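You operate a simulated robot arm through the tools that you are given. There is no shell and no other tool.

You are at the controls of a simulated robot arm. One attempt, no reset.

JOB
Pack the frosted ice pack into the lunch cooler, ready to carry.
Fine: fold the carry handle down, lift the lid off, leave the thawed pack where it lies, put the lid back on, stand the handle up. Where these are worked on the way, their far stop is far enough and under half their travel is too little: carry handle of the lunch cooler.

Only the result counts: the job must be done as asked and must still hold three seconds after the hand-in. Knocking over, shifting, dropping, spilling or breaking anything else fails it. Lids that push on must go on centred and level and be pressed home; caps that screw on are set level and turned clockwise until they are tight. Flat cloth is picked up by pressing the open fingertips on it (5 to 10 N) and closing them slowly along it; thin cloth reads only 2 to 8 mm in the jaws.

ROBOT AND FRAMES
A 7-joint arm with a two-finger parallel gripper, fixed in place. Base frame: the origin is at the foot of the arm, x ahead of it, y to its left, z up; the work surface is at about z = 760. Readings come in mm, rad, newtons and seconds.
With the tool pointing down near the work surface it reaches from about 200 to 680 mm from the base axis. Its first joint turns from -1.152 to 1.152 rad. Payload 2.4 kg.
The tool frame sits at the grasp point between the pads (the TCP): z along the fingers, y along the line on which they close. The tips reach 30 mm beyond it. The gripper opens to 94 mm. The fingers are 28 mm wide and 10 mm thick; the gripper's body (50 by 96 mm) begins 55 mm behind the TCP.
Orientation is that of the tool frame in the base frame, as [roll, pitch, yaw] about the fixed x, y, z axes, in that order (R = Rz(yaw) Ry(pitch) Rx(roll)). With the fingers straight down and closing along the base's y, the tool's x points along the base's -x, its y along +y and its z along -z.

CONTROLS
- The arm moves only by the tool apply_moves. Its argument "series" is a list of rows, each an object of numbers (a shift or turn left out is 0, a gripper value left out holds the last): "claw": the gripper command, from -1 (shut) to 1 (fully open), values between in proportion; "dx", "dy", "dz": the shift along the base's x, y, z in mm; "wx", "wy", "wz": the turn, a rotation vector about the base's x, y, z in rad. In form: [{"claw": .., "dx": .., "dy": .., "dz": .., "wx": .., "wy": .., "wz": ..}, ...]. A call has 1 to 20 rows; each row is the pose to reach, as a shift and turn from the pose commanded when the call began. Each row takes 0.2 s and may step no farther than 50 mm and 0.15 rad from the row before; otherwise, or with a gripper value out of range, the whole call is refused. Where a pose cannot be reached the arm comes as near as it can. A force on the tool above 80 N (or 10 N above the force at the start of the call, whichever is more), or a blocked arm, ends the call early, and 0.2 s more pass. Each finger travels about 153 mm/s and halts on what it meets, pressing with about 21 N; the grip force reading is that of the motor and also rises with nothing between the fingers. The clock runs only during rows and for 0.2 s after the last one: add rows that repeat a pose to give the fingers time. The reply holds the time, the measured pose of the TCP, the force on the tool along the base axes, the opening and the grip force, in the units named above and with some noise, with the torque about the TCP (base axes, N m) and any sound that the robot's microphone picked up.
- Cameras (640 x 400 px; columns grow to the right, rows downward): "scene" is fixed at [34.7, 469.3, 1449.8]; the picture's right is [-0.77, -0.63, 0.00], its down [-0.33, 0.40, -0.86] and it looks along [0.54, -0.66, -0.52] (base axes); focal length 326 px, centre (320, 200). "wrist" rides on the gripper at [76, 14, -102] in the tool frame; the picture's right is [-0.18, 0.98, 0.00], its down [-0.75, -0.14, -0.64] and it looks along [-0.63, -0.12, 0.77] (tool axes); focal length 243 px, centre (320, 200). There is no depth. A picture from a camera that has moved, and an enlarged one, comes with that camera's place and axes in the base frame and with its lens.
- get_image(camera): a new picture of that camera. No time passes.
- close_up(camera, box): a new picture of the part [left, top, right, bottom] of that camera's present view, enlarged. No time passes.
- sign_off(): hands the job in; it is judged then, once.

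Places have to be worked out from the pictures, the camera data and where the tool is seen. Open the gripper and draw the arm clear of the work before you hand the job in, unless the task says otherwise.

The tools are called after "Request:" by a JSON object that holds its "fn" and its "kwargs". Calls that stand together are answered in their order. apply_moves: Moves the arm, as the interface text tells. Its arguments: {"type":"object","properties":{"series":{"type":"array","items":{"type":"object","properties":{"claw":{"type":"number"},"dx":{"type":"number"},"dy":{"type":"number"},"dz":{"type":"number"},"wx":{"type":"number"},"wy":{"type":"number"},"wz":{"type":"number"}}}}},"required":["series"]} The other tools are called the same way: get_image (camera) takes a picture; close_up (camera, box) takes an enlarged picture of a part of a camera's view; sign_off () hands the job in.

At the start:

```text
t: 0.0
tool_pos: [329.3, -100.9, 1197.0]
tcp_rot: [-3.141, 0.0, 3.141]
force: [0.2, 0.6, -0.1]
moment: [0.04, 0.03, 0.03]
finger_gap: 93.7
finger_force: 0.1
```

scene: 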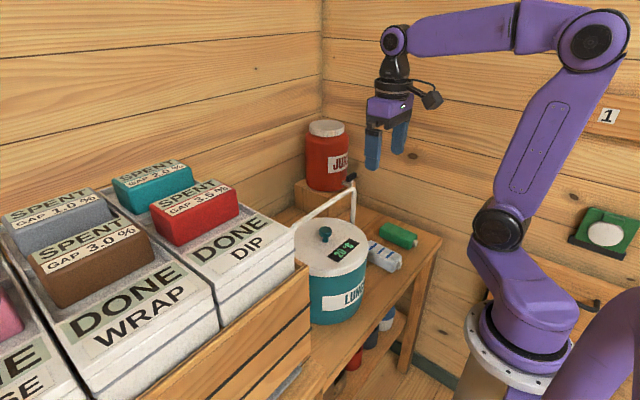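
wrist: 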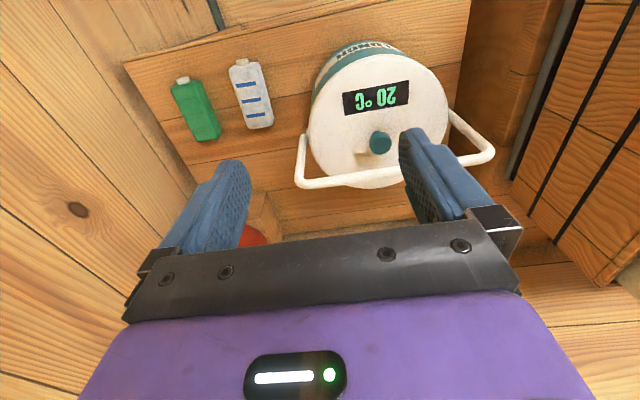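

I start by looking closely at the cooler, the handle and the two packs in both cameras.

Request:
{"fn": "close_up", "kwargs": {"camera": "scene", "box": [260, 100, 460, 350]}}

Request:
{"fn": "close_up", "kwargs": {"camera": "wrist", "box": [140, 20, 500, 245]}}

```text
1.60 times, centred on (360, 225) of scene
camera zoom: at [34.7, 469.3, 1449.8], right [-0.77, -0.63, 0.0], down [-0.33, 0.4, -0.86], along [0.54, -0.66, -0.52], focal length 521 px, centre (256, 160)
```

zoom: 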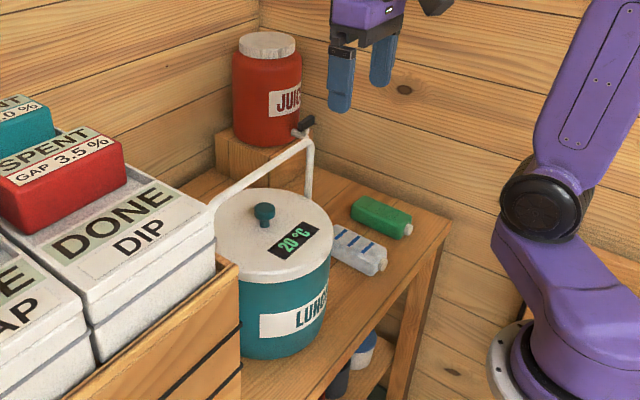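

```text
1.78 times, centred on (320, 132) of wrist
camera zoom: at [253.0, -85.8, 1299.7], right [0.18, 0.98, 0.0], down [0.75, -0.14, 0.64], along [0.63, -0.12, -0.77], focal length 431 px, centre (320, 320)
```

zoom: 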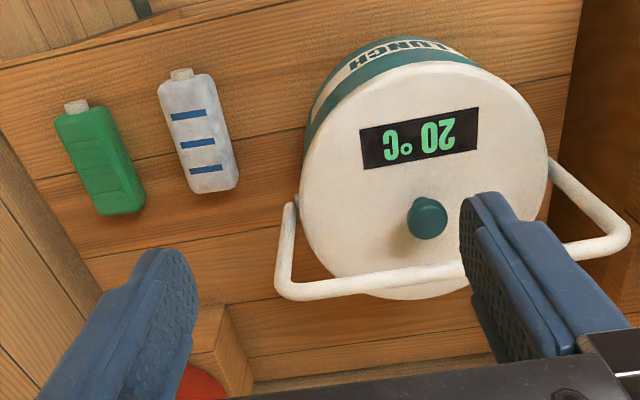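

The handle's crossbar seems to run along y at about x 427, z 1047, with the knob near (426, -32, 970). I zoom in on the packs to tell frosted from thawed, and on the area around the cooler.

Request:
{"fn": "close_up", "kwargs": {"camera": "wrist", "box": [150, 45, 310, 145]}}

Request:
{"fn": "close_up", "kwargs": {"camera": "scene", "box": [340, 200, 450, 290]}}

Request:
{"fn": "close_up", "kwargs": {"camera": "scene", "box": [250, 100, 380, 200]}}

```text
4.00 times, centred on (230, 95) of wrist
camera zoom: at [253.0, -85.8, 1299.7], right [0.18, 0.98, 0.0], down [0.75, -0.14, 0.64], along [0.63, -0.12, -0.77], focal length 970 px, centre (680, 620)
```

zoom: 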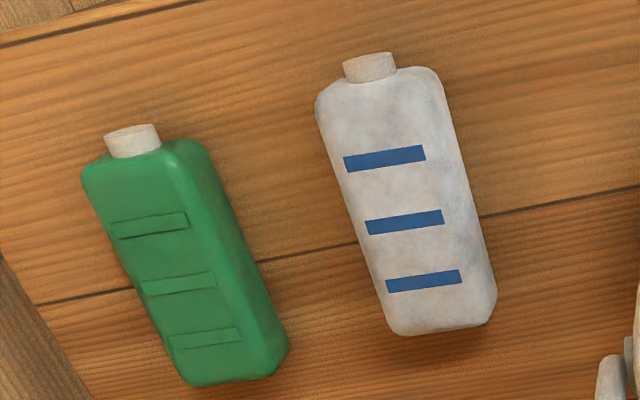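

```text
4.44 times, centred on (395, 245) of scene
camera zoom: at [34.7, 469.3, 1449.8], right [-0.77, -0.63, 0.0], down [-0.33, 0.4, -0.86], along [0.54, -0.66, -0.52], focal length 1448 px, centre (-13, 0)
```

zoom: 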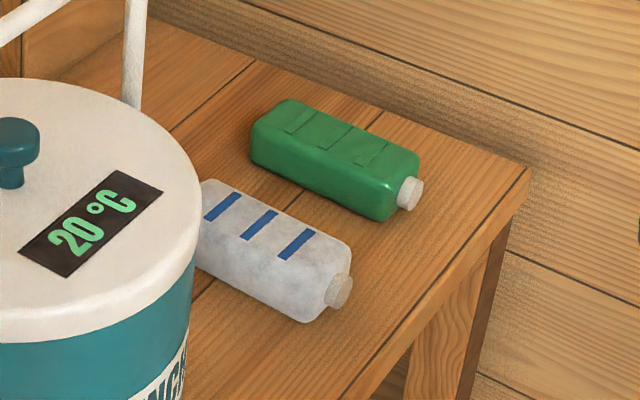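

```text
4.00 times, centred on (315, 150) of scene
camera zoom: at [34.7, 469.3, 1449.8], right [-0.77, -0.63, 0.0], down [-0.33, 0.4, -0.86], along [0.54, -0.66, -0.52], focal length 1303 px, centre (340, 400)
```

zoom: 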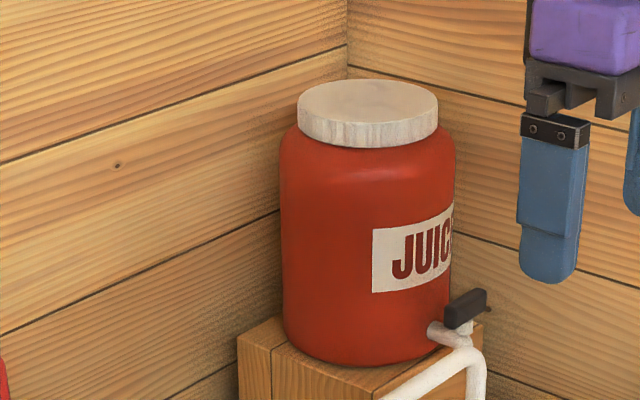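

The white, mottled pack with blue stripes looks frosted and lies near (380, -252). The green one shows no frost, so it is the thawed one and stays put. I zoom in on the handle pivots and look for anything that tells which way it folds.

Request:
{"fn": "close_up", "kwargs": {"camera": "wrist", "box": [285, 30, 505, 200]}}

Request:
{"fn": "close_up", "kwargs": {"camera": "scene", "box": [285, 170, 385, 335]}}

```text
2.35 times, centred on (395, 115) of wrist
camera zoom: at [253.0, -85.8, 1299.7], right [0.18, 0.98, 0.0], down [0.75, -0.14, 0.64], along [0.63, -0.12, -0.77], focal length 571 px, centre (144, 400)
```

zoom: 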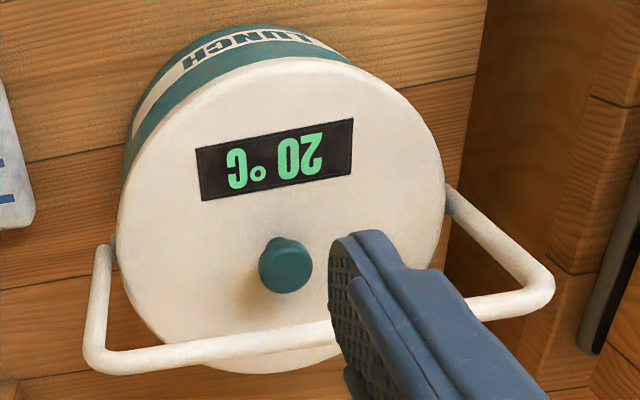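

```text
2.42 times, centred on (335, 252) of scene
camera zoom: at [34.7, 469.3, 1449.8], right [-0.77, -0.63, 0.0], down [-0.33, 0.4, -0.86], along [0.54, -0.66, -0.52], focal length 790 px, centre (284, 73)
```

zoom: 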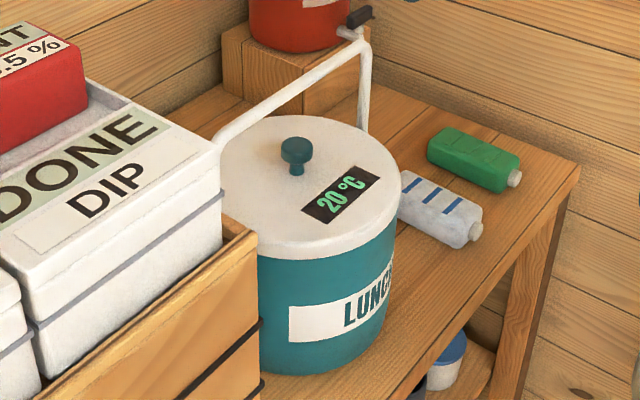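

Both views agree: knob disc at about (428, -31, 972), lid top about z 940, handle bar about z 1047 and standing upright. I turn the tool 90° so the fingers close along x, rising slightly above the bar, which also lets the wrist camera survey the rest of the bench.

Request:
{"fn": "apply_moves", "kwargs": {"series": [{"claw": 1, "dx": 8, "dy": 6, "wz": -0.14}, {"dx": 16, "dy": 12, "wz": -0.28}, {"dx": 26, "dy": 18, "wz": -0.42}, {"dx": 36, "dy": 25, "wz": -0.56}, {"dx": 46, "dy": 32, "wz": -0.7}, {"dx": 56, "dy": 39, "wz": -0.84}, {"dx": 66, "dy": 46, "wz": -0.98}, {"dx": 76, "dy": 53, "wz": -1.12}, {"dx": 86, "dy": 60, "wz": -1.26}, {"dx": 94, "dy": 66, "wz": -1.4}, {"dx": 98, "dy": 69, "wz": -1.54}, {"dx": 98, "dy": 69, "wz": -1.5708}, {"dx": 98, "dy": 69, "wz": -1.5708}]}}

Request:
{"fn": "get_image", "kwargs": {"camera": "wrist"}}

Request:
{"fn": "get_image", "kwargs": {"camera": "scene"}}

```text
t: 2.8
tool_pos: [427.3, -31.6, 1196.5]
tcp_rot: [3.141, -0.001, 1.569]
force: [0.8, 0.3, 0.6]
moment: [-0.03, 0.01, -0.02]
finger_gap: 94.1
finger_force: 0.1
```

```text
taken
camera wrist: at [441.8, 45.2, 1300.0], right [0.98, -0.19, 0.0], down [-0.14, -0.75, 0.64], along [-0.12, -0.63, -0.77], focal length 243 px, centre (320, 200)
```

wrist: 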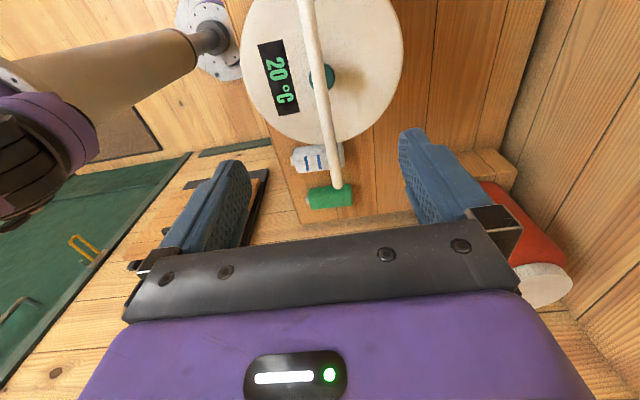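

```text
taken
```

scene: 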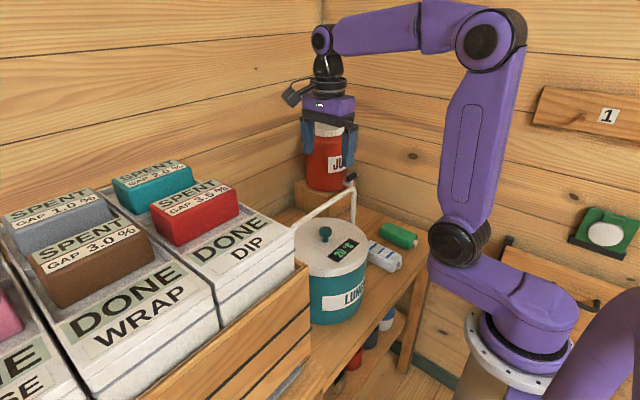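

The scene is as expected; the bar lies at about x 429 below the open fingers. I lower the tool so the fingers straddle the bar at its middle without touching.

Request:
{"fn": "apply_moves", "kwargs": {"series": [{"claw": 1, "dx": 1, "dz": -30}, {"dx": 1, "dz": -60}, {"dx": 1, "dz": -90}, {"dx": 1, "dz": -120}, {"dx": 1, "dz": -140}, {"dx": 1, "dz": -148}, {"dx": 1, "dz": -148}]}}

Request:
{"fn": "get_image", "kwargs": {"camera": "wrist"}}

Request:
{"fn": "close_up", "kwargs": {"camera": "scene", "box": [270, 130, 400, 260]}}

```text
t: 4.4
tool_pos: [428.1, -31.0, 1050.5]
tcp_rot: [-3.141, 0.0, 1.57]
force: [-0.1, -0.1, 0.5]
moment: [0.0, -0.01, 0.0]
finger_gap: 93.8
finger_force: 0.0
```

```text
taken
camera wrist: at [441.8, 46.1, 1152.6], right [0.98, -0.18, 0.0], down [-0.14, -0.75, 0.64], along [-0.12, -0.63, -0.77], focal length 243 px, centre (320, 200)
```

wrist: 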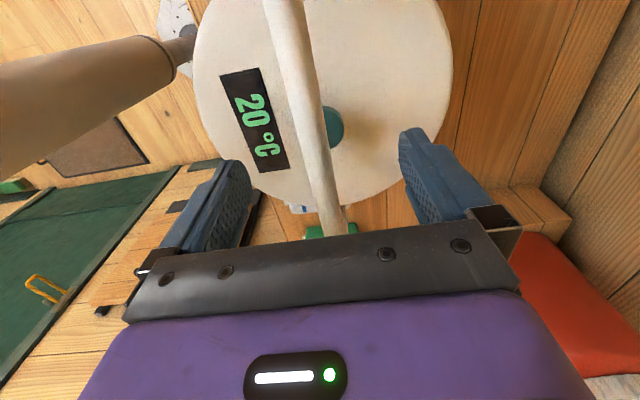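

```text
3.08 times, centred on (335, 195) of scene
camera zoom: at [34.7, 469.3, 1449.8], right [-0.77, -0.63, 0.0], down [-0.33, 0.4, -0.86], along [0.54, -0.66, -0.52], focal length 1002 px, centre (274, 215)
```

zoom: 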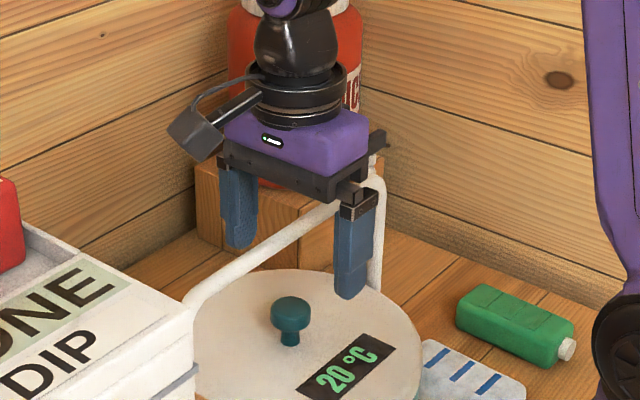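

The bar sits between the fingers, roughly centred. I close the fingers on it.

Request:
{"fn": "apply_moves", "kwargs": {"series": [{"claw": 0.3}, {"claw": -0.3}, {"claw": -0.6}, {"claw": -1}, {"claw": -1}, {"claw": -1}]}}

```text
t: 5.8
tool_pos: [426.8, -29.2, 1050.6]
tcp_rot: [-3.141, 0.001, 1.572]
force: [0.3, 0.0, -0.4]
moment: [0.0, -0.02, 0.01]
finger_gap: 17.0
finger_force: 21.3
```

The bar is held with a 17 mm gap. I test which way it folds with a small pull toward the base (-x), watching the force.

Request:
{"fn": "apply_moves", "kwargs": {"series": [{"claw": -1, "dx": -4}, {"dx": -8, "dz": -0.2}, {"dx": -12, "dz": -0.5}, {"dx": -12, "dz": -0.5}]}}

```text
t: 6.8
tool_pos: [416.3, -30.1, 1047.8]
tcp_rot: [3.14, 0.001, 1.571]
force: [-1.3, 7.4, 12.5]
moment: [-0.02, -0.01, 0.0]
finger_gap: 16.9
finger_force: 20.9
```

The handle moved with hardly any x force, so -x seems possible; I check the picture before going on.

Request:
{"fn": "close_up", "kwargs": {"camera": "scene", "box": [250, 130, 400, 340]}}

Request:
{"fn": "get_image", "kwargs": {"camera": "wrist"}}

```text
1.90 times, centred on (325, 235) of scene
camera zoom: at [34.5, 469.5, 1449.7], right [-0.77, -0.63, 0.0], down [-0.33, 0.4, -0.86], along [0.54, -0.66, -0.52], focal length 620 px, centre (310, 133)
```

zoom: 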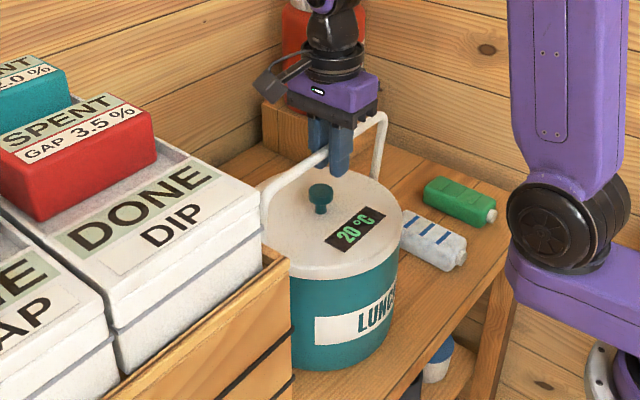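

```text
taken
camera wrist: at [430.3, 45.9, 1151.6], right [0.98, -0.18, 0.0], down [-0.14, -0.75, 0.64], along [-0.12, -0.63, -0.77], focal length 243 px, centre (320, 200)
```

wrist: 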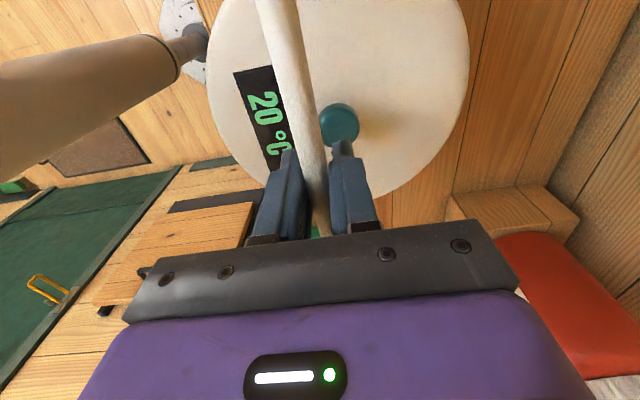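

The lid stayed put while the bar moved, so the handle is hinging toward -x. I continue along the arc (radius about 143 mm about a pivot near z 905) to about 30° and read the forces.

Request:
{"fn": "apply_moves", "kwargs": {"series": [{"claw": -1, "dx": -12.8, "dz": -1.7}, {"dx": -25, "dz": -4.4}, {"dx": -36.9, "dz": -8.1}, {"dx": -48.4, "dz": -12.9}, {"dx": -59.5, "dz": -18.7}, {"dx": -59.5, "dz": -18.7}]}}

Request:
{"fn": "close_up", "kwargs": {"camera": "scene", "box": [250, 130, 400, 340]}}

```text
t: 8.2
tool_pos: [356.6, -30.7, 1028.1]
tcp_rot: [3.14, -0.001, 1.569]
force: [1.4, -2.1, 0.5]
moment: [-0.5, -0.01, -0.14]
finger_gap: 17.0
finger_force: 20.5
```

```text
1.90 times, centred on (325, 235) of scene
camera zoom: at [34.8, 469.2, 1449.8], right [-0.77, -0.63, 0.0], down [-0.33, 0.4, -0.86], along [0.54, -0.66, -0.52], focal length 620 px, centre (310, 133)
```

zoom: 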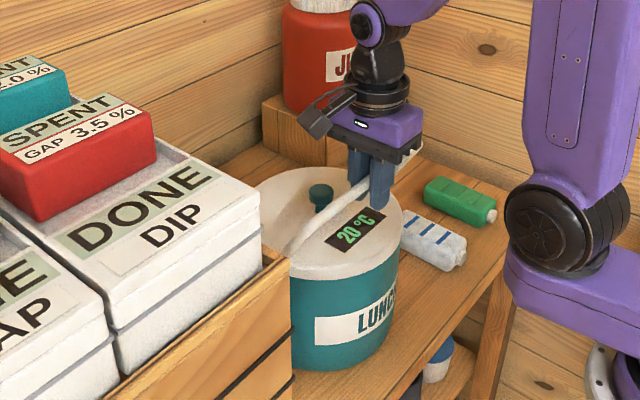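

The handle follows smoothly with near-zero force. I carry on along the arc to about 65°.

Request:
{"fn": "apply_moves", "kwargs": {"series": [{"claw": -1, "dx": -10.5, "dz": -6.7}, {"dx": -20.4, "dz": -14.3}, {"dx": -29.6, "dz": -22.7}, {"dx": -38, "dz": -31.9}, {"dx": -45.6, "dz": -41.8}, {"dx": -52.3, "dz": -52.3}, {"dx": -58.1, "dz": -63.4}, {"dx": -58.1, "dz": -63.4}]}}

Request:
{"fn": "close_up", "kwargs": {"camera": "scene", "box": [250, 130, 400, 340]}}

Request:
{"fn": "get_image", "kwargs": {"camera": "wrist"}}

```text
t: 9.7
tool_pos: [306.6, -31.4, 979.1]
tcp_rot: [3.129, 0.006, 1.574]
force: [-13.6, 6.2, 48.0]
moment: [0.57, -0.64, 0.08]
finger_gap: 16.8
finger_force: 21.1
stopped in row 7: the force on the tool passed its limit at 130 N (the readings are from after the stop); the commanded pose is now the measured one
```

```text
1.90 times, centred on (325, 235) of scene
camera zoom: at [33.8, 469.5, 1449.8], right [-0.77, -0.63, 0.0], down [-0.33, 0.4, -0.86], along [0.54, -0.66, -0.52], focal length 620 px, centre (310, 133)
```

zoom: 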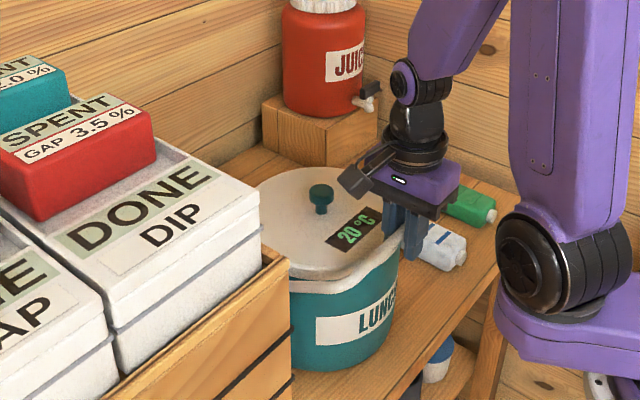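

```text
taken
camera wrist: at [319.1, 45.5, 1081.7], right [0.98, -0.18, 0.01], down [-0.15, -0.75, 0.64], along [-0.11, -0.63, -0.77], focal length 243 px, centre (320, 200)
```

wrist: 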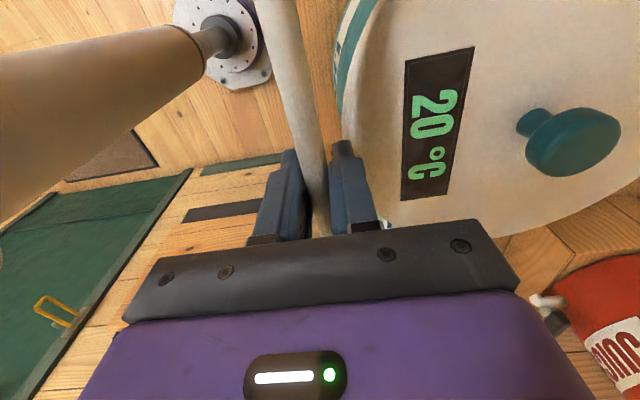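

The stop at about 59° looks like the inner fingertip landing on the lid rim (tip at x≈325, z≈949; rim at x≈323), not the handle's own stop. I back up the arc a little and look closer before changing my grip.

Request:
{"fn": "apply_moves", "kwargs": {"series": [{"claw": -1, "dx": 3, "dz": 7}, {"dx": 8, "dz": 14}, {"dx": 13, "dz": 20}, {"dx": 13, "dz": 20}]}}

Request:
{"fn": "get_image", "kwargs": {"camera": "wrist"}}

Request:
{"fn": "close_up", "kwargs": {"camera": "scene", "box": [270, 170, 400, 330]}}

```text
t: 10.7
tool_pos: [319.5, -31.0, 997.9]
tcp_rot: [3.13, 0.005, 1.574]
force: [-5.7, 1.6, 4.0]
moment: [0.07, 0.0, 0.07]
finger_gap: 17.1
finger_force: 20.9
```

```text
taken
camera wrist: at [332.9, 45.2, 1100.6], right [0.98, -0.18, 0.01], down [-0.15, -0.75, 0.64], along [-0.11, -0.64, -0.77], focal length 243 px, centre (320, 200)
```

wrist: 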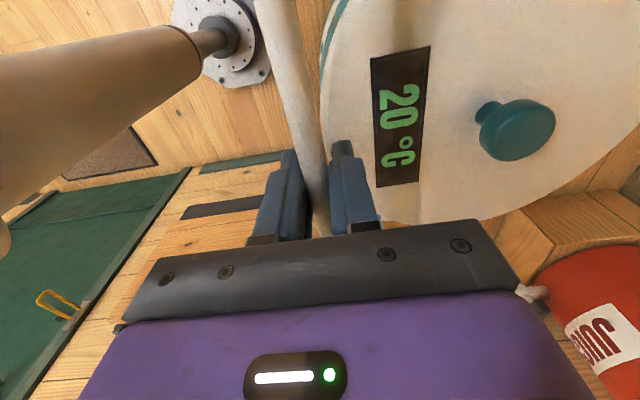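

```text
2.50 times, centred on (335, 250) of scene
camera zoom: at [34.5, 469.3, 1449.8], right [-0.77, -0.63, 0.0], down [-0.33, 0.4, -0.86], along [0.54, -0.66, -0.52], focal length 814 px, centre (282, 75)
```

zoom: 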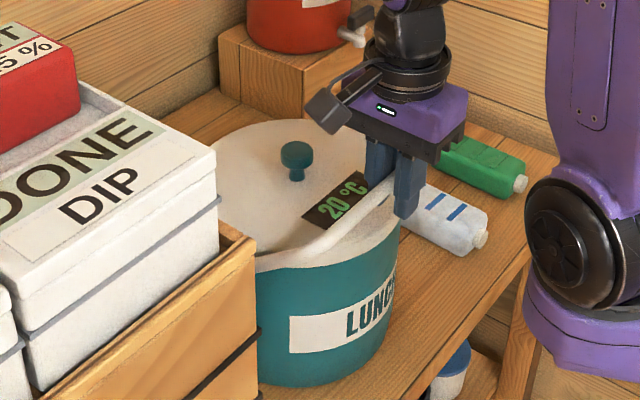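

I open the fingers partway to release the bar here and rise clear, then see whether the handle stays or drops by itself.

Request:
{"fn": "apply_moves", "kwargs": {"series": [{"claw": -0.4}, {"claw": 0.0}, {"claw": 0.0, "dz": 15}, {"claw": 0.0, "dz": 40}, {"claw": 0.0, "dz": 70}, {"claw": 0.0, "dz": 70}]}}

Request:
{"fn": "get_image", "kwargs": {"camera": "wrist"}}

Request:
{"fn": "close_up", "kwargs": {"camera": "scene", "box": [270, 170, 400, 330]}}

```text
t: 12.1
tool_pos: [320.0, -32.6, 1068.7]
tcp_rot: [3.131, 0.004, 1.573]
force: [0.1, 0.5, 0.8]
moment: [-0.03, -0.01, -0.03]
finger_gap: 47.1
finger_force: 0.1
```

```text
taken
camera wrist: at [332.5, 45.0, 1170.6], right [0.98, -0.18, 0.01], down [-0.15, -0.75, 0.64], along [-0.11, -0.63, -0.77], focal length 243 px, centre (320, 200)
```

wrist: 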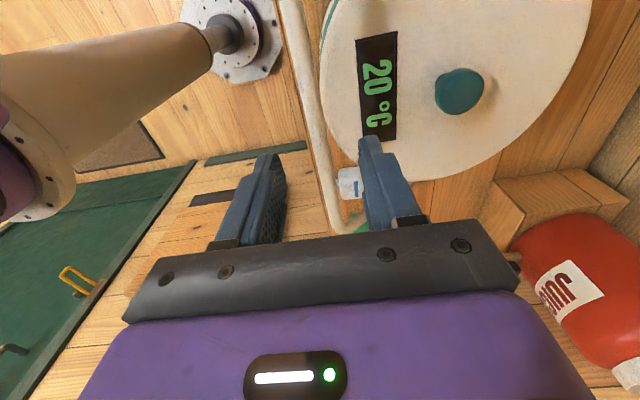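

```text
2.50 times, centred on (335, 250) of scene
camera zoom: at [34.7, 469.3, 1449.8], right [-0.77, -0.63, 0.0], down [-0.33, 0.4, -0.86], along [0.54, -0.66, -0.52], focal length 814 px, centre (282, 75)
```

zoom: 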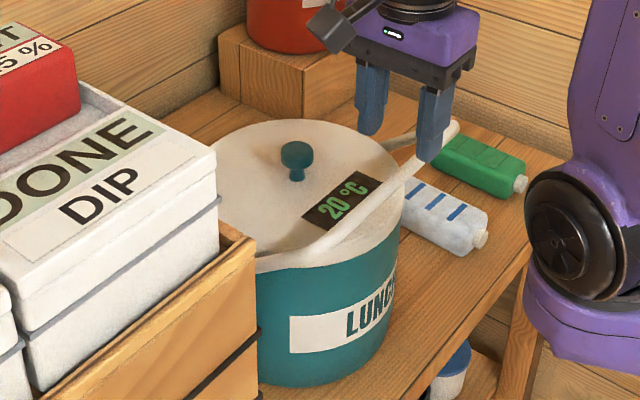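

The handle stays where released (about 50°), so it has friction. I close the fingers and push the bar down from above with the tips, following the arc to about 70°.

Request:
{"fn": "apply_moves", "kwargs": {"series": [{"claw": -1}, {"claw": -1}, {"claw": -1, "dx": -1, "dz": -20}, {"dx": -2, "dz": -34}, {"dx": -8.6, "dz": -44.5}, {"dx": -15.4, "dz": -55}, {"dx": -21.2, "dz": -66}, {"dx": -26, "dz": -77.5}, {"dx": -26, "dz": -77.5}]}}

Request:
{"fn": "get_image", "kwargs": {"camera": "wrist"}}

Request:
{"fn": "close_up", "kwargs": {"camera": "scene", "box": [270, 170, 400, 330]}}

```text
t: 14.1
tool_pos: [293.6, -31.8, 991.1]
tcp_rot: [3.13, 0.005, 1.574]
force: [-1.0, 0.4, -0.7]
moment: [0.02, 0.01, 0.0]
finger_gap: 0.0
finger_force: 20.4
```

```text
taken
camera wrist: at [307.0, 45.6, 1093.2], right [0.98, -0.18, 0.01], down [-0.15, -0.75, 0.64], along [-0.11, -0.63, -0.77], focal length 243 px, centre (320, 200)
```

wrist: 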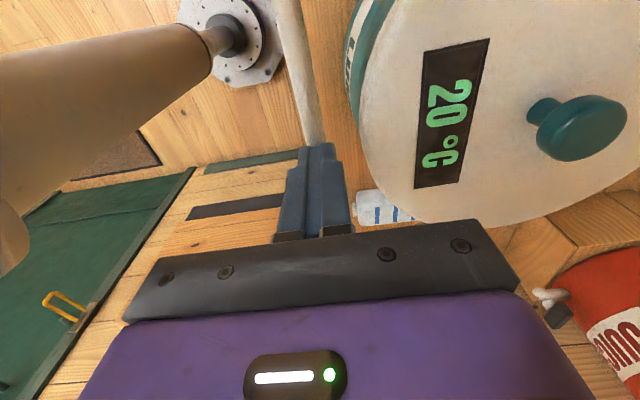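

```text
2.50 times, centred on (335, 250) of scene
camera zoom: at [34.7, 469.3, 1449.8], right [-0.77, -0.63, 0.0], down [-0.33, 0.4, -0.86], along [0.54, -0.66, -0.52], focal length 814 px, centre (282, 75)
```

zoom: 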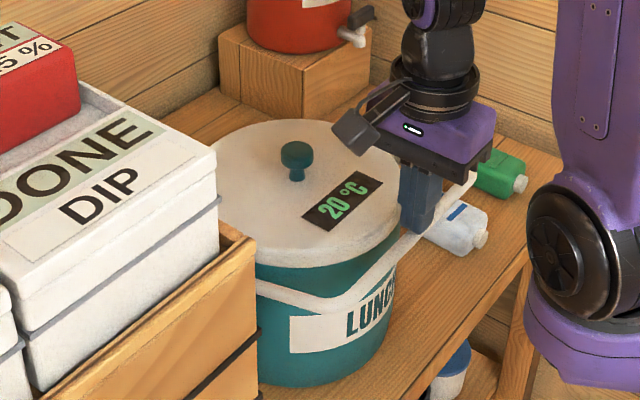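

The bar is going down with negligible force. I continue pushing down the arc in small steps toward horizontal.

Request:
{"fn": "apply_moves", "kwargs": {"series": [{"claw": -1, "dx": -2, "dz": -6}, {"dx": -3.7, "dz": -12}, {"dx": -5, "dz": -18}, {"dx": -6.4, "dz": -24.5}, {"dx": -7.2, "dz": -30}, {"dx": -7.2, "dz": -30}]}}

Request:
{"fn": "close_up", "kwargs": {"camera": "scene", "box": [270, 170, 400, 330]}}

```text
t: 15.5
tool_pos: [288.9, -31.2, 961.8]
tcp_rot: [3.128, 0.004, 1.573]
force: [0.1, 0.4, -0.2]
moment: [-0.03, 0.0, 0.02]
finger_gap: 0.1
finger_force: 20.3
```

```text
2.50 times, centred on (335, 250) of scene
camera zoom: at [34.7, 469.3, 1449.8], right [-0.77, -0.63, 0.0], down [-0.33, 0.4, -0.86], along [0.54, -0.66, -0.52], focal length 814 px, centre (282, 75)
```

zoom: 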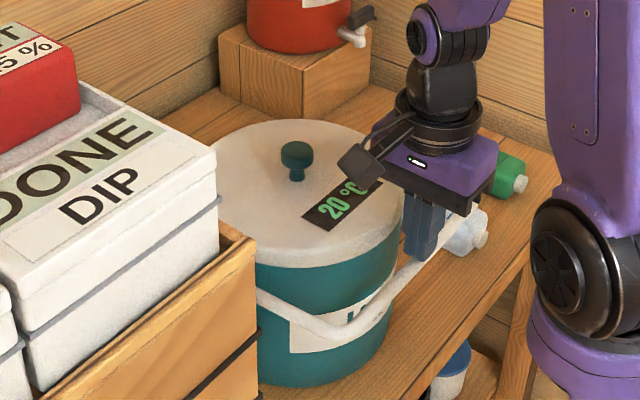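

The bar's near corner computes to about (285, 81, 919), i.e. roughly 83° down. I keep pressing down gently to find the far stop.

Request:
{"fn": "apply_moves", "kwargs": {"series": [{"claw": -1, "dx": -1, "dz": -5}, {"dx": -2, "dz": -10}, {"dx": -2, "dz": -15}, {"dx": -2, "dz": -20}, {"dx": -2, "dz": -20}]}}

Request:
{"fn": "close_up", "kwargs": {"camera": "scene", "box": [270, 170, 400, 330]}}

```text
t: 16.7
tool_pos: [285.2, -31.4, 939.8]
tcp_rot: [3.13, 0.004, 1.573]
force: [-1.0, -0.1, 0.8]
moment: [-0.03, 0.02, 0.02]
finger_gap: 0.0
finger_force: 20.8
```

```text
2.50 times, centred on (335, 250) of scene
camera zoom: at [34.7, 469.3, 1449.8], right [-0.77, -0.63, 0.0], down [-0.33, 0.4, -0.86], along [0.54, -0.66, -0.52], focal length 814 px, centre (282, 75)
```

zoom: 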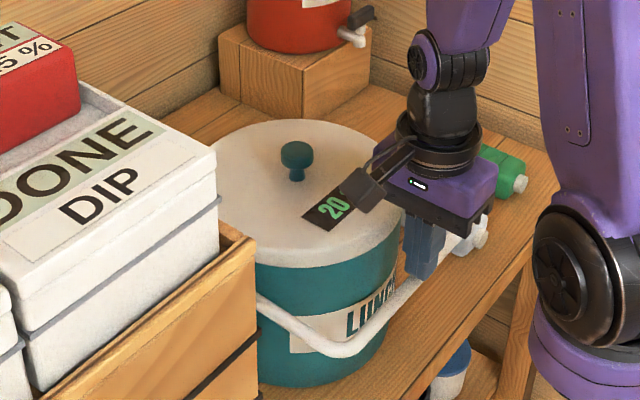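

Still no stop at about 91°, with force near zero. I press another 20 mm or so in small steps to look for the stop.

Request:
{"fn": "apply_moves", "kwargs": {"series": [{"claw": -1, "dx": 0, "dz": -5}, {"dx": 0.5, "dz": -10}, {"dx": 1, "dz": -15}, {"dx": 2, "dz": -20}, {"dx": 2, "dz": -20}]}}

Request:
{"fn": "close_up", "kwargs": {"camera": "scene", "box": [270, 170, 400, 330]}}

Request:
{"fn": "get_image", "kwargs": {"camera": "wrist"}}

```text
t: 18.1
tool_pos: [284.5, -31.3, 924.6]
tcp_rot: [3.131, 0.003, 1.572]
force: [-22.4, -0.6, 45.5]
moment: [0.78, -0.25, 0.23]
finger_gap: 0.1
finger_force: 21.6
stopped in row 5: the force on the tool passed its limit at 80 N (the readings are from after the stop); the commanded pose is now the measured one
```

```text
2.50 times, centred on (335, 250) of scene
camera zoom: at [32.1, 469.3, 1449.9], right [-0.77, -0.63, 0.0], down [-0.32, 0.4, -0.86], along [0.54, -0.66, -0.51], focal length 814 px, centre (282, 75)
```

zoom: 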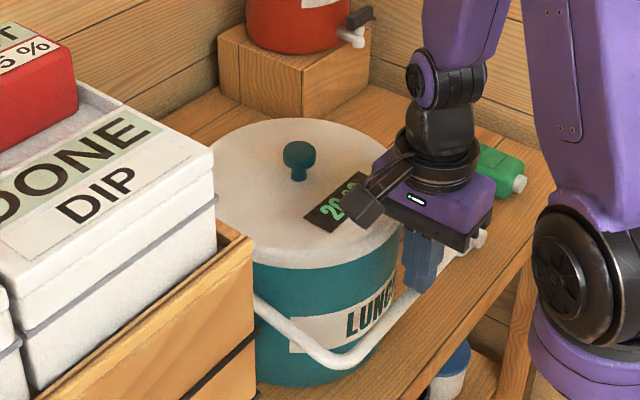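

```text
taken
camera wrist: at [296.2, 44.8, 1027.0], right [0.98, -0.18, 0.01], down [-0.15, -0.75, 0.64], along [-0.11, -0.63, -0.77], focal length 243 px, centre (320, 200)
```

wrist: 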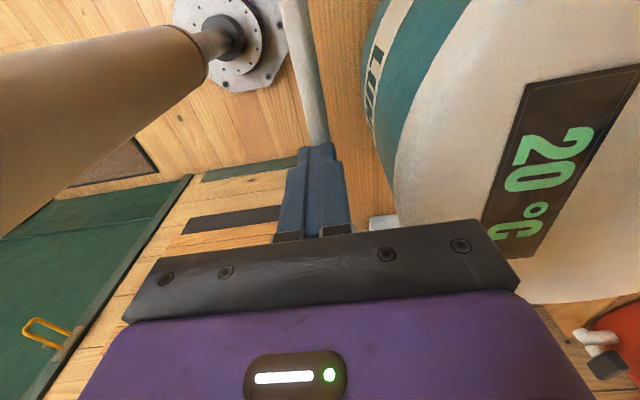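

The far stop is reached at about 98° (bar centre about z 886). I rise straight up, check that the cooler did not move, and head above the lid knob with the fingers opening.

Request:
{"fn": "apply_moves", "kwargs": {"series": [{"claw": -1, "dz": 10}, {"dz": 50}, {"dz": 95}, {"dz": 130}, {"claw": 0.4, "dx": 30, "dz": 150}, {"claw": 0.4, "dx": 75, "dz": 150}, {"claw": 0.4, "dx": 120, "dz": 150}, {"claw": 0.4, "dx": 143, "dz": 150}, {"claw": 0.4, "dx": 143, "dz": 150}]}}

Request:
{"fn": "get_image", "kwargs": {"camera": "wrist"}}

Request:
{"fn": "close_up", "kwargs": {"camera": "scene", "box": [270, 170, 400, 330]}}

```text
t: 20.1
tool_pos: [429.0, -30.9, 1071.6]
tcp_rot: [3.129, 0.006, 1.574]
force: [0.4, -0.3, -0.4]
moment: [-0.04, -0.01, -0.01]
finger_gap: 65.7
finger_force: 0.0
```

```text
taken
camera wrist: at [442.2, 45.3, 1174.0], right [0.98, -0.18, 0.01], down [-0.15, -0.75, 0.64], along [-0.11, -0.63, -0.77], focal length 243 px, centre (320, 200)
```

wrist: 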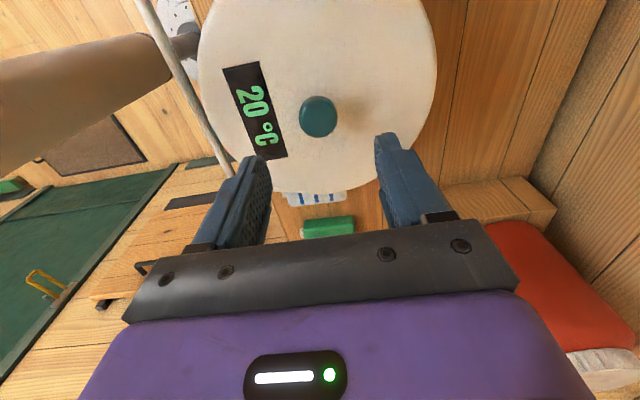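

```text
2.50 times, centred on (335, 250) of scene
camera zoom: at [34.8, 469.3, 1449.8], right [-0.77, -0.63, 0.0], down [-0.33, 0.4, -0.86], along [0.54, -0.66, -0.52], focal length 814 px, centre (282, 75)
```

zoom: 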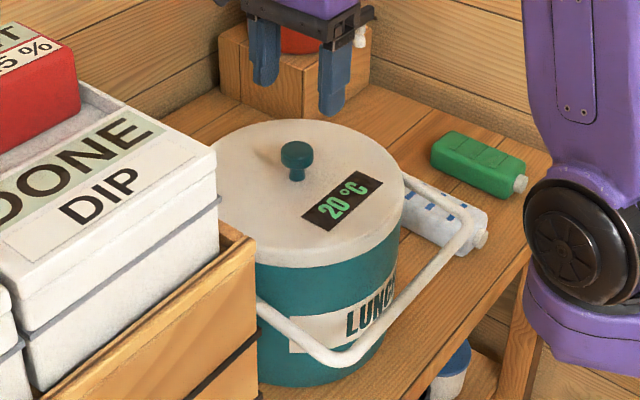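

The handle hangs down at its stop and the cooler has not moved. The knob disc is right under the TCP at about (429, -29, 964–976), so I descend to z≈980, keeping the tips clear of the lid top.

Request:
{"fn": "apply_moves", "kwargs": {"series": [{"claw": 0.4, "dy": 1, "dz": -30}, {"dy": 1, "dz": -60}, {"dy": 1, "dz": -80}, {"dy": 1, "dz": -91}, {"dy": 1, "dz": -91}]}}

Request:
{"fn": "get_image", "kwargs": {"camera": "wrist"}}

Request:
{"fn": "close_up", "kwargs": {"camera": "scene", "box": [280, 190, 380, 270]}}

```text
t: 21.3
tool_pos: [428.7, -28.6, 981.2]
tcp_rot: [3.129, 0.004, 1.572]
force: [-0.4, 0.3, -0.9]
moment: [-0.01, 0.02, 0.01]
finger_gap: 65.8
finger_force: 0.0
```

```text
taken
camera wrist: at [441.7, 48.1, 1083.5], right [0.98, -0.18, 0.01], down [-0.15, -0.75, 0.64], along [-0.11, -0.63, -0.77], focal length 243 px, centre (320, 200)
```

wrist: 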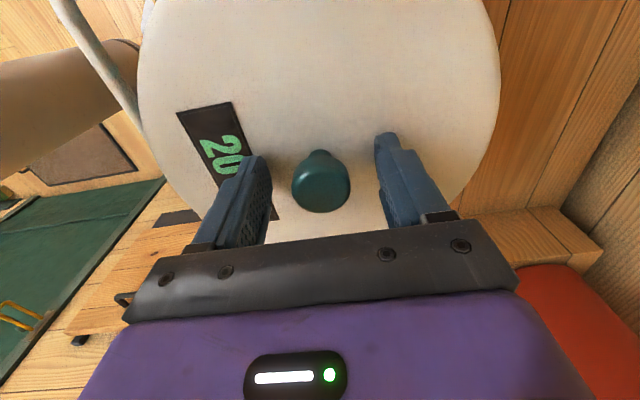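

```text
5.00 times, centred on (330, 230) of scene
camera zoom: at [34.7, 469.3, 1449.8], right [-0.77, -0.63, 0.0], down [-0.33, 0.4, -0.86], along [0.54, -0.66, -0.52], focal length 1629 px, centre (270, 50)
```

zoom: 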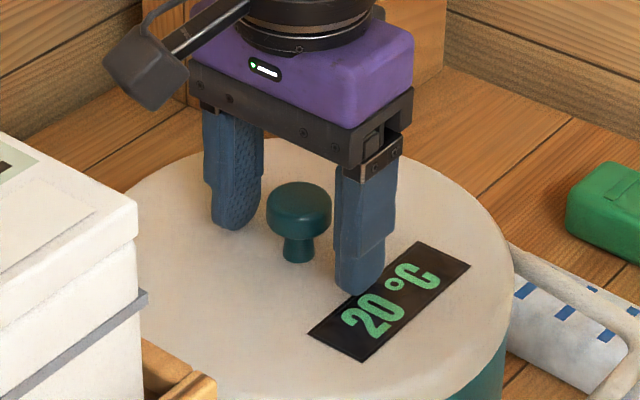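

The knob sits centred between the fingers. I close on it and check the grip.

Request:
{"fn": "apply_moves", "kwargs": {"series": [{"claw": 0.1}, {"claw": -0.3}, {"claw": -1}, {"claw": -1}, {"claw": -1}]}}

Request:
{"fn": "close_up", "kwargs": {"camera": "scene", "box": [280, 190, 380, 270]}}

```text
t: 22.5
tool_pos: [428.0, -28.6, 981.8]
tcp_rot: [3.128, 0.006, 1.573]
force: [1.3, 0.3, -0.9]
moment: [-0.01, -0.05, 0.01]
finger_gap: 30.6
finger_force: 20.6
```

```text
5.00 times, centred on (330, 230) of scene
camera zoom: at [34.8, 469.3, 1449.8], right [-0.77, -0.63, 0.0], down [-0.33, 0.4, -0.86], along [0.54, -0.66, -0.52], focal length 1629 px, centre (270, 50)
```

zoom: 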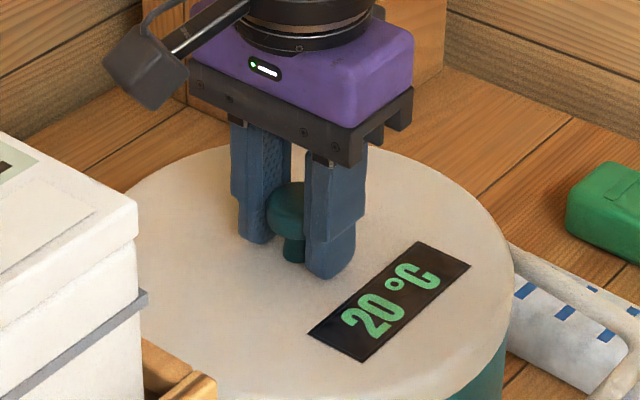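

The knob is gripped (30.6 mm). I lift gently in small steps and watch the vertical force for the lid coming free.

Request:
{"fn": "apply_moves", "kwargs": {"series": [{"claw": -1, "dz": 3}, {"dz": 6}, {"dz": 10}, {"dz": 15}, {"dz": 20}, {"dz": 20}]}}

Request:
{"fn": "close_up", "kwargs": {"camera": "scene", "box": [260, 160, 400, 330]}}

```text
t: 23.9
tool_pos: [429.7, -29.2, 1000.9]
tcp_rot: [3.129, 0.005, 1.574]
force: [-0.6, -0.8, -1.1]
moment: [-0.01, -0.01, -0.01]
finger_gap: 30.7
finger_force: 21.0
heard: snap
```

```text
2.35 times, centred on (330, 245) of scene
camera zoom: at [34.8, 469.3, 1449.8], right [-0.77, -0.63, 0.0], down [-0.33, 0.4, -0.86], along [0.54, -0.66, -0.52], focal length 766 px, centre (296, 94)
```

zoom: 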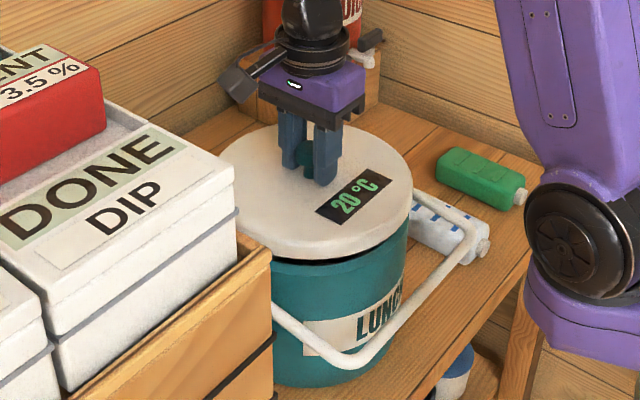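

A snap: the lid is off and hanging level. I lift it well clear and carry it to the free bench area behind the cooler, around (650, -60).

Request:
{"fn": "apply_moves", "kwargs": {"series": [{"claw": -1, "dz": 20}, {"dz": 45}, {"dz": 70}, {"dx": 30, "dy": -5, "dz": 80}, {"dx": 65, "dy": -10, "dz": 80}, {"dx": 100, "dy": -15, "dz": 80}, {"dx": 135, "dy": -20, "dz": 80}, {"dx": 170, "dy": -25, "dz": 80}, {"dx": 200, "dy": -30, "dz": 80}, {"dx": 220, "dy": -31, "dz": 80}, {"dx": 220, "dy": -31, "dz": 80}]}}

Request:
{"fn": "get_image", "kwargs": {"camera": "wrist"}}

Request:
{"fn": "get_image", "kwargs": {"camera": "scene"}}

```text
t: 26.3
tool_pos: [647.6, -62.2, 1080.0]
tcp_rot: [3.128, 0.005, 1.573]
force: [0.4, -0.3, -0.1]
moment: [0.01, 0.0, -0.05]
finger_gap: 30.8
finger_force: 20.6
```

```text
taken
camera wrist: at [661.5, 14.7, 1182.8], right [0.98, -0.18, 0.01], down [-0.15, -0.75, 0.64], along [-0.11, -0.63, -0.77], focal length 243 px, centre (320, 200)
```

wrist: 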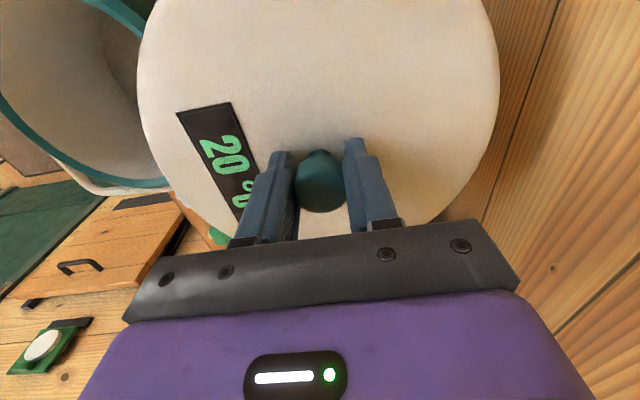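

```text
taken
```

scene: 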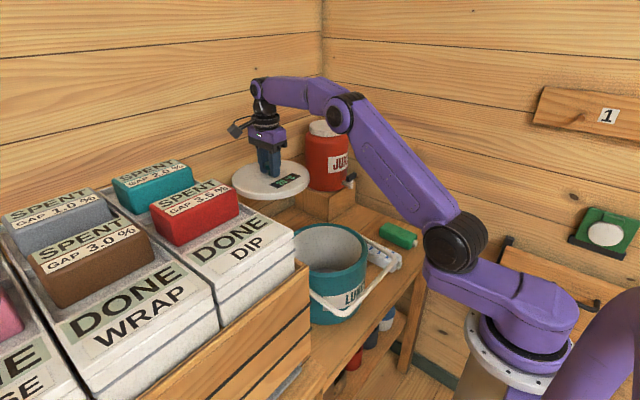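

The lid hangs level over clear bench, and the open cooler looks empty. I lower it partway and check arm clearances.

Request:
{"fn": "apply_moves", "kwargs": {"series": [{"claw": -1, "dz": -30}, {"dz": -60}, {"dz": -90}, {"dz": -120}, {"dz": -150}, {"dz": -150}]}}

Request:
{"fn": "get_image", "kwargs": {"camera": "scene"}}

Request:
{"fn": "get_image", "kwargs": {"camera": "wrist"}}

```text
t: 27.7
tool_pos: [650.9, -60.0, 931.3]
tcp_rot: [3.13, 0.005, 1.572]
force: [-0.9, -0.2, -1.0]
moment: [0.02, -0.01, 0.0]
finger_gap: 30.8
finger_force: 20.9
```

```text
taken
```

scene: 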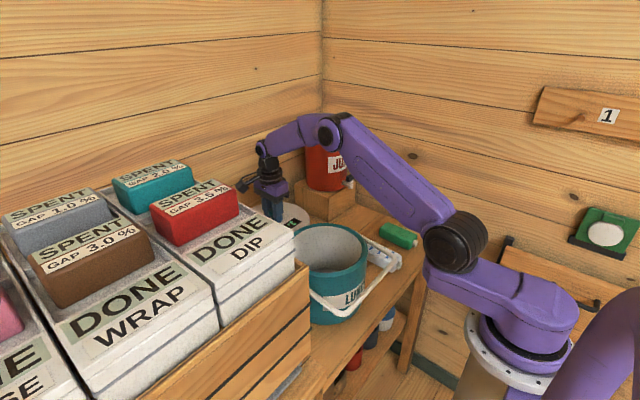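

```text
taken
camera wrist: at [662.5, 16.5, 1033.3], right [0.98, -0.18, 0.01], down [-0.15, -0.75, 0.64], along [-0.11, -0.63, -0.77], focal length 243 px, centre (320, 200)
```

wrist: 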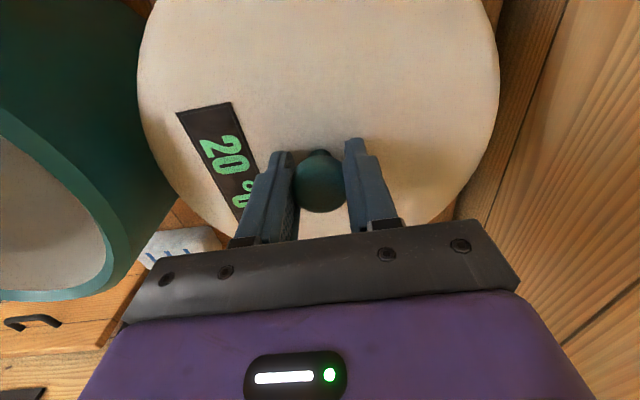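

Clearances are good; I nudge the lid 8 mm farther from the cooler and keep lowering toward the bench, slowing near contact.

Request:
{"fn": "apply_moves", "kwargs": {"series": [{"claw": -1, "dx": 4, "dz": -20}, {"dx": 8, "dz": -45}, {"dx": 8, "dz": -65}, {"dx": 8, "dz": -80}, {"dx": 8, "dz": -80}]}}

Request:
{"fn": "close_up", "kwargs": {"camera": "scene", "box": [220, 130, 380, 260]}}

Request:
{"fn": "get_image", "kwargs": {"camera": "wrist"}}

```text
t: 28.9
tool_pos: [658.2, -61.8, 850.4]
tcp_rot: [3.129, 0.005, 1.573]
force: [0.1, 0.1, -1.8]
moment: [-0.02, -0.02, -0.01]
finger_gap: 30.8
finger_force: 20.9
```

```text
3.08 times, centred on (300, 195) of scene
camera zoom: at [34.8, 469.3, 1449.8], right [-0.77, -0.63, 0.0], down [-0.33, 0.4, -0.86], along [0.54, -0.66, -0.52], focal length 1002 px, centre (382, 215)
```

zoom: 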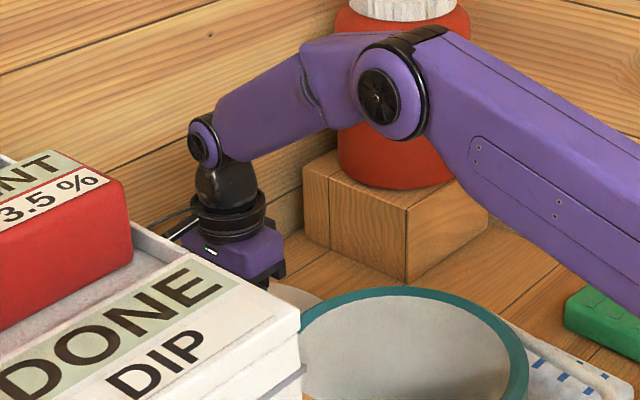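

```text
taken
camera wrist: at [670.5, 15.6, 952.5], right [0.98, -0.18, 0.01], down [-0.15, -0.75, 0.64], along [-0.11, -0.63, -0.77], focal length 243 px, centre (320, 200)
```

wrist: 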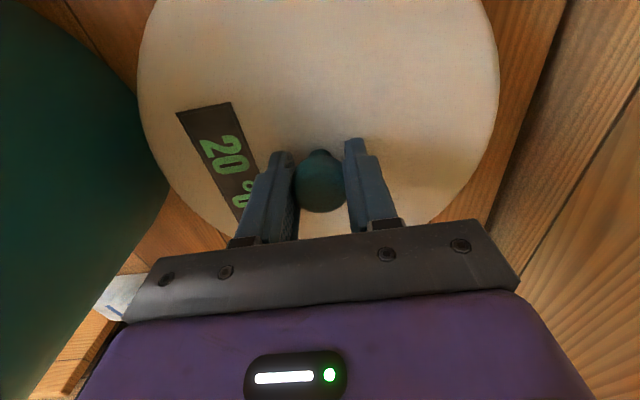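

Clearances still fine. I lower in small steps and watch for contact force on the bench.

Request:
{"fn": "apply_moves", "kwargs": {"series": [{"claw": -1, "dz": -4}, {"dz": -8}, {"dz": -12}, {"dz": -12}]}}

```text
t: 29.9
tool_pos: [657.7, -61.6, 838.9]
tcp_rot: [3.13, 0.005, 1.573]
force: [0.0, -1.0, -1.5]
moment: [0.01, -0.05, -0.02]
finger_gap: 30.9
finger_force: 20.7
```

No contact yet at z 839; I continue down in small steps.

Request:
{"fn": "apply_moves", "kwargs": {"series": [{"claw": -1, "dz": -3}, {"dz": -6}, {"dz": -9}, {"dz": -9}]}}

```text
t: 30.9
tool_pos: [657.5, -62.3, 828.6]
tcp_rot: [3.131, 0.005, 1.572]
force: [-0.5, -0.9, -0.8]
moment: [0.01, 0.01, 0.03]
finger_gap: 30.5
finger_force: 21.0
```

Request:
{"fn": "close_up", "kwargs": {"camera": "wrist", "box": [100, 100, 540, 320]}}

Request:
{"fn": "apply_moves", "kwargs": {"series": [{"claw": -1, "dz": -3}, {"dz": -6}, {"dz": -6}]}}

```text
1.45 times, centred on (320, 210) of wrist
camera zoom: at [670.7, 15.1, 932.1], right [0.98, -0.18, 0.01], down [-0.15, -0.75, 0.64], along [-0.11, -0.63, -0.77], focal length 353 px, centre (320, 186)
```

zoom: 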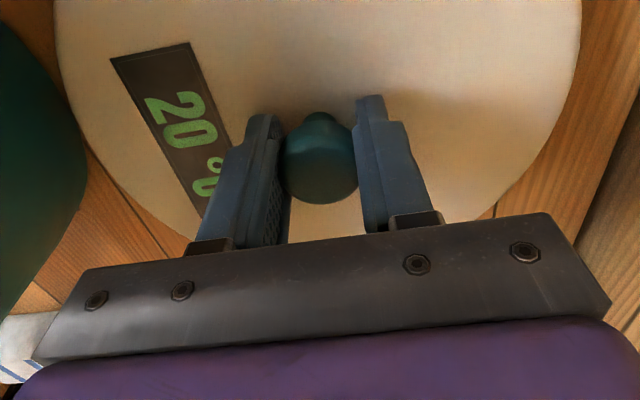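

```text
t: 31.7
tool_pos: [658.7, -61.6, 824.2]
tcp_rot: [3.13, 0.004, 1.572]
force: [-0.1, -1.0, -0.4]
moment: [0.03, 0.0, -0.01]
finger_gap: 30.9
finger_force: 21.0
```

No contact yet at z 824; I keep stepping down gently.

Request:
{"fn": "apply_moves", "kwargs": {"series": [{"claw": -1, "dz": -3}, {"dz": -6}, {"dz": -6}]}}

```text
t: 32.5
tool_pos: [656.6, -60.7, 818.8]
tcp_rot: [3.126, 0.005, 1.573]
force: [-2.9, -0.1, 8.2]
moment: [0.04, 0.03, 0.01]
finger_gap: 30.9
finger_force: 20.8
```

Contact with the bench: 8 N at z≈818. I release the knob, open moderately, and rise.

Request:
{"fn": "apply_moves", "kwargs": {"series": [{"claw": -0.6, "dz": 1}, {"claw": 0.0, "dz": 1}, {"claw": 0.3, "dz": 1}, {"claw": 0.3, "dz": 1}, {"claw": 0.3, "dz": 20}, {"claw": 0.3, "dz": 50}, {"claw": 0.3, "dz": 90}, {"claw": 0.3, "dz": 130}, {"claw": 0.3, "dz": 170}, {"claw": 0.3, "dz": 210}, {"claw": 0.3, "dz": 250}, {"claw": 0.3, "dz": 250}]}}

Request:
{"fn": "get_image", "kwargs": {"camera": "wrist"}}

Request:
{"fn": "get_image", "kwargs": {"camera": "scene"}}

```text
t: 35.1
tool_pos: [656.1, -63.1, 1068.3]
tcp_rot: [3.129, 0.006, 1.573]
force: [-0.2, -0.2, -0.4]
moment: [0.04, 0.02, -0.01]
finger_gap: 61.3
finger_force: 0.2
```

```text
taken
camera wrist: at [669.1, 14.3, 1170.9], right [0.98, -0.18, 0.01], down [-0.15, -0.75, 0.64], along [-0.11, -0.63, -0.77], focal length 243 px, centre (320, 200)
```

wrist: 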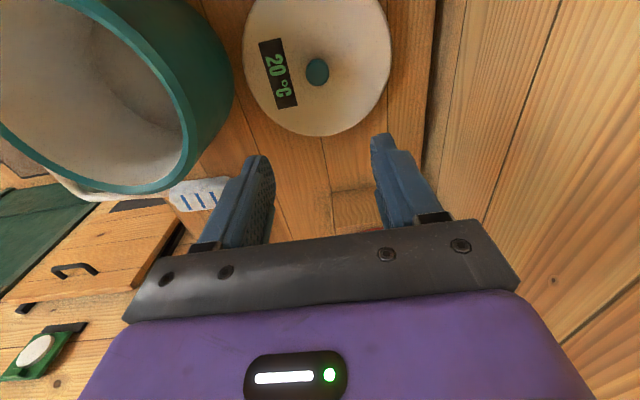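

```text
taken
```

scene: 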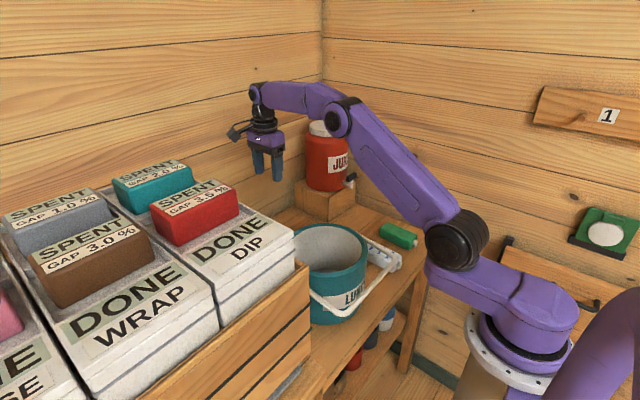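

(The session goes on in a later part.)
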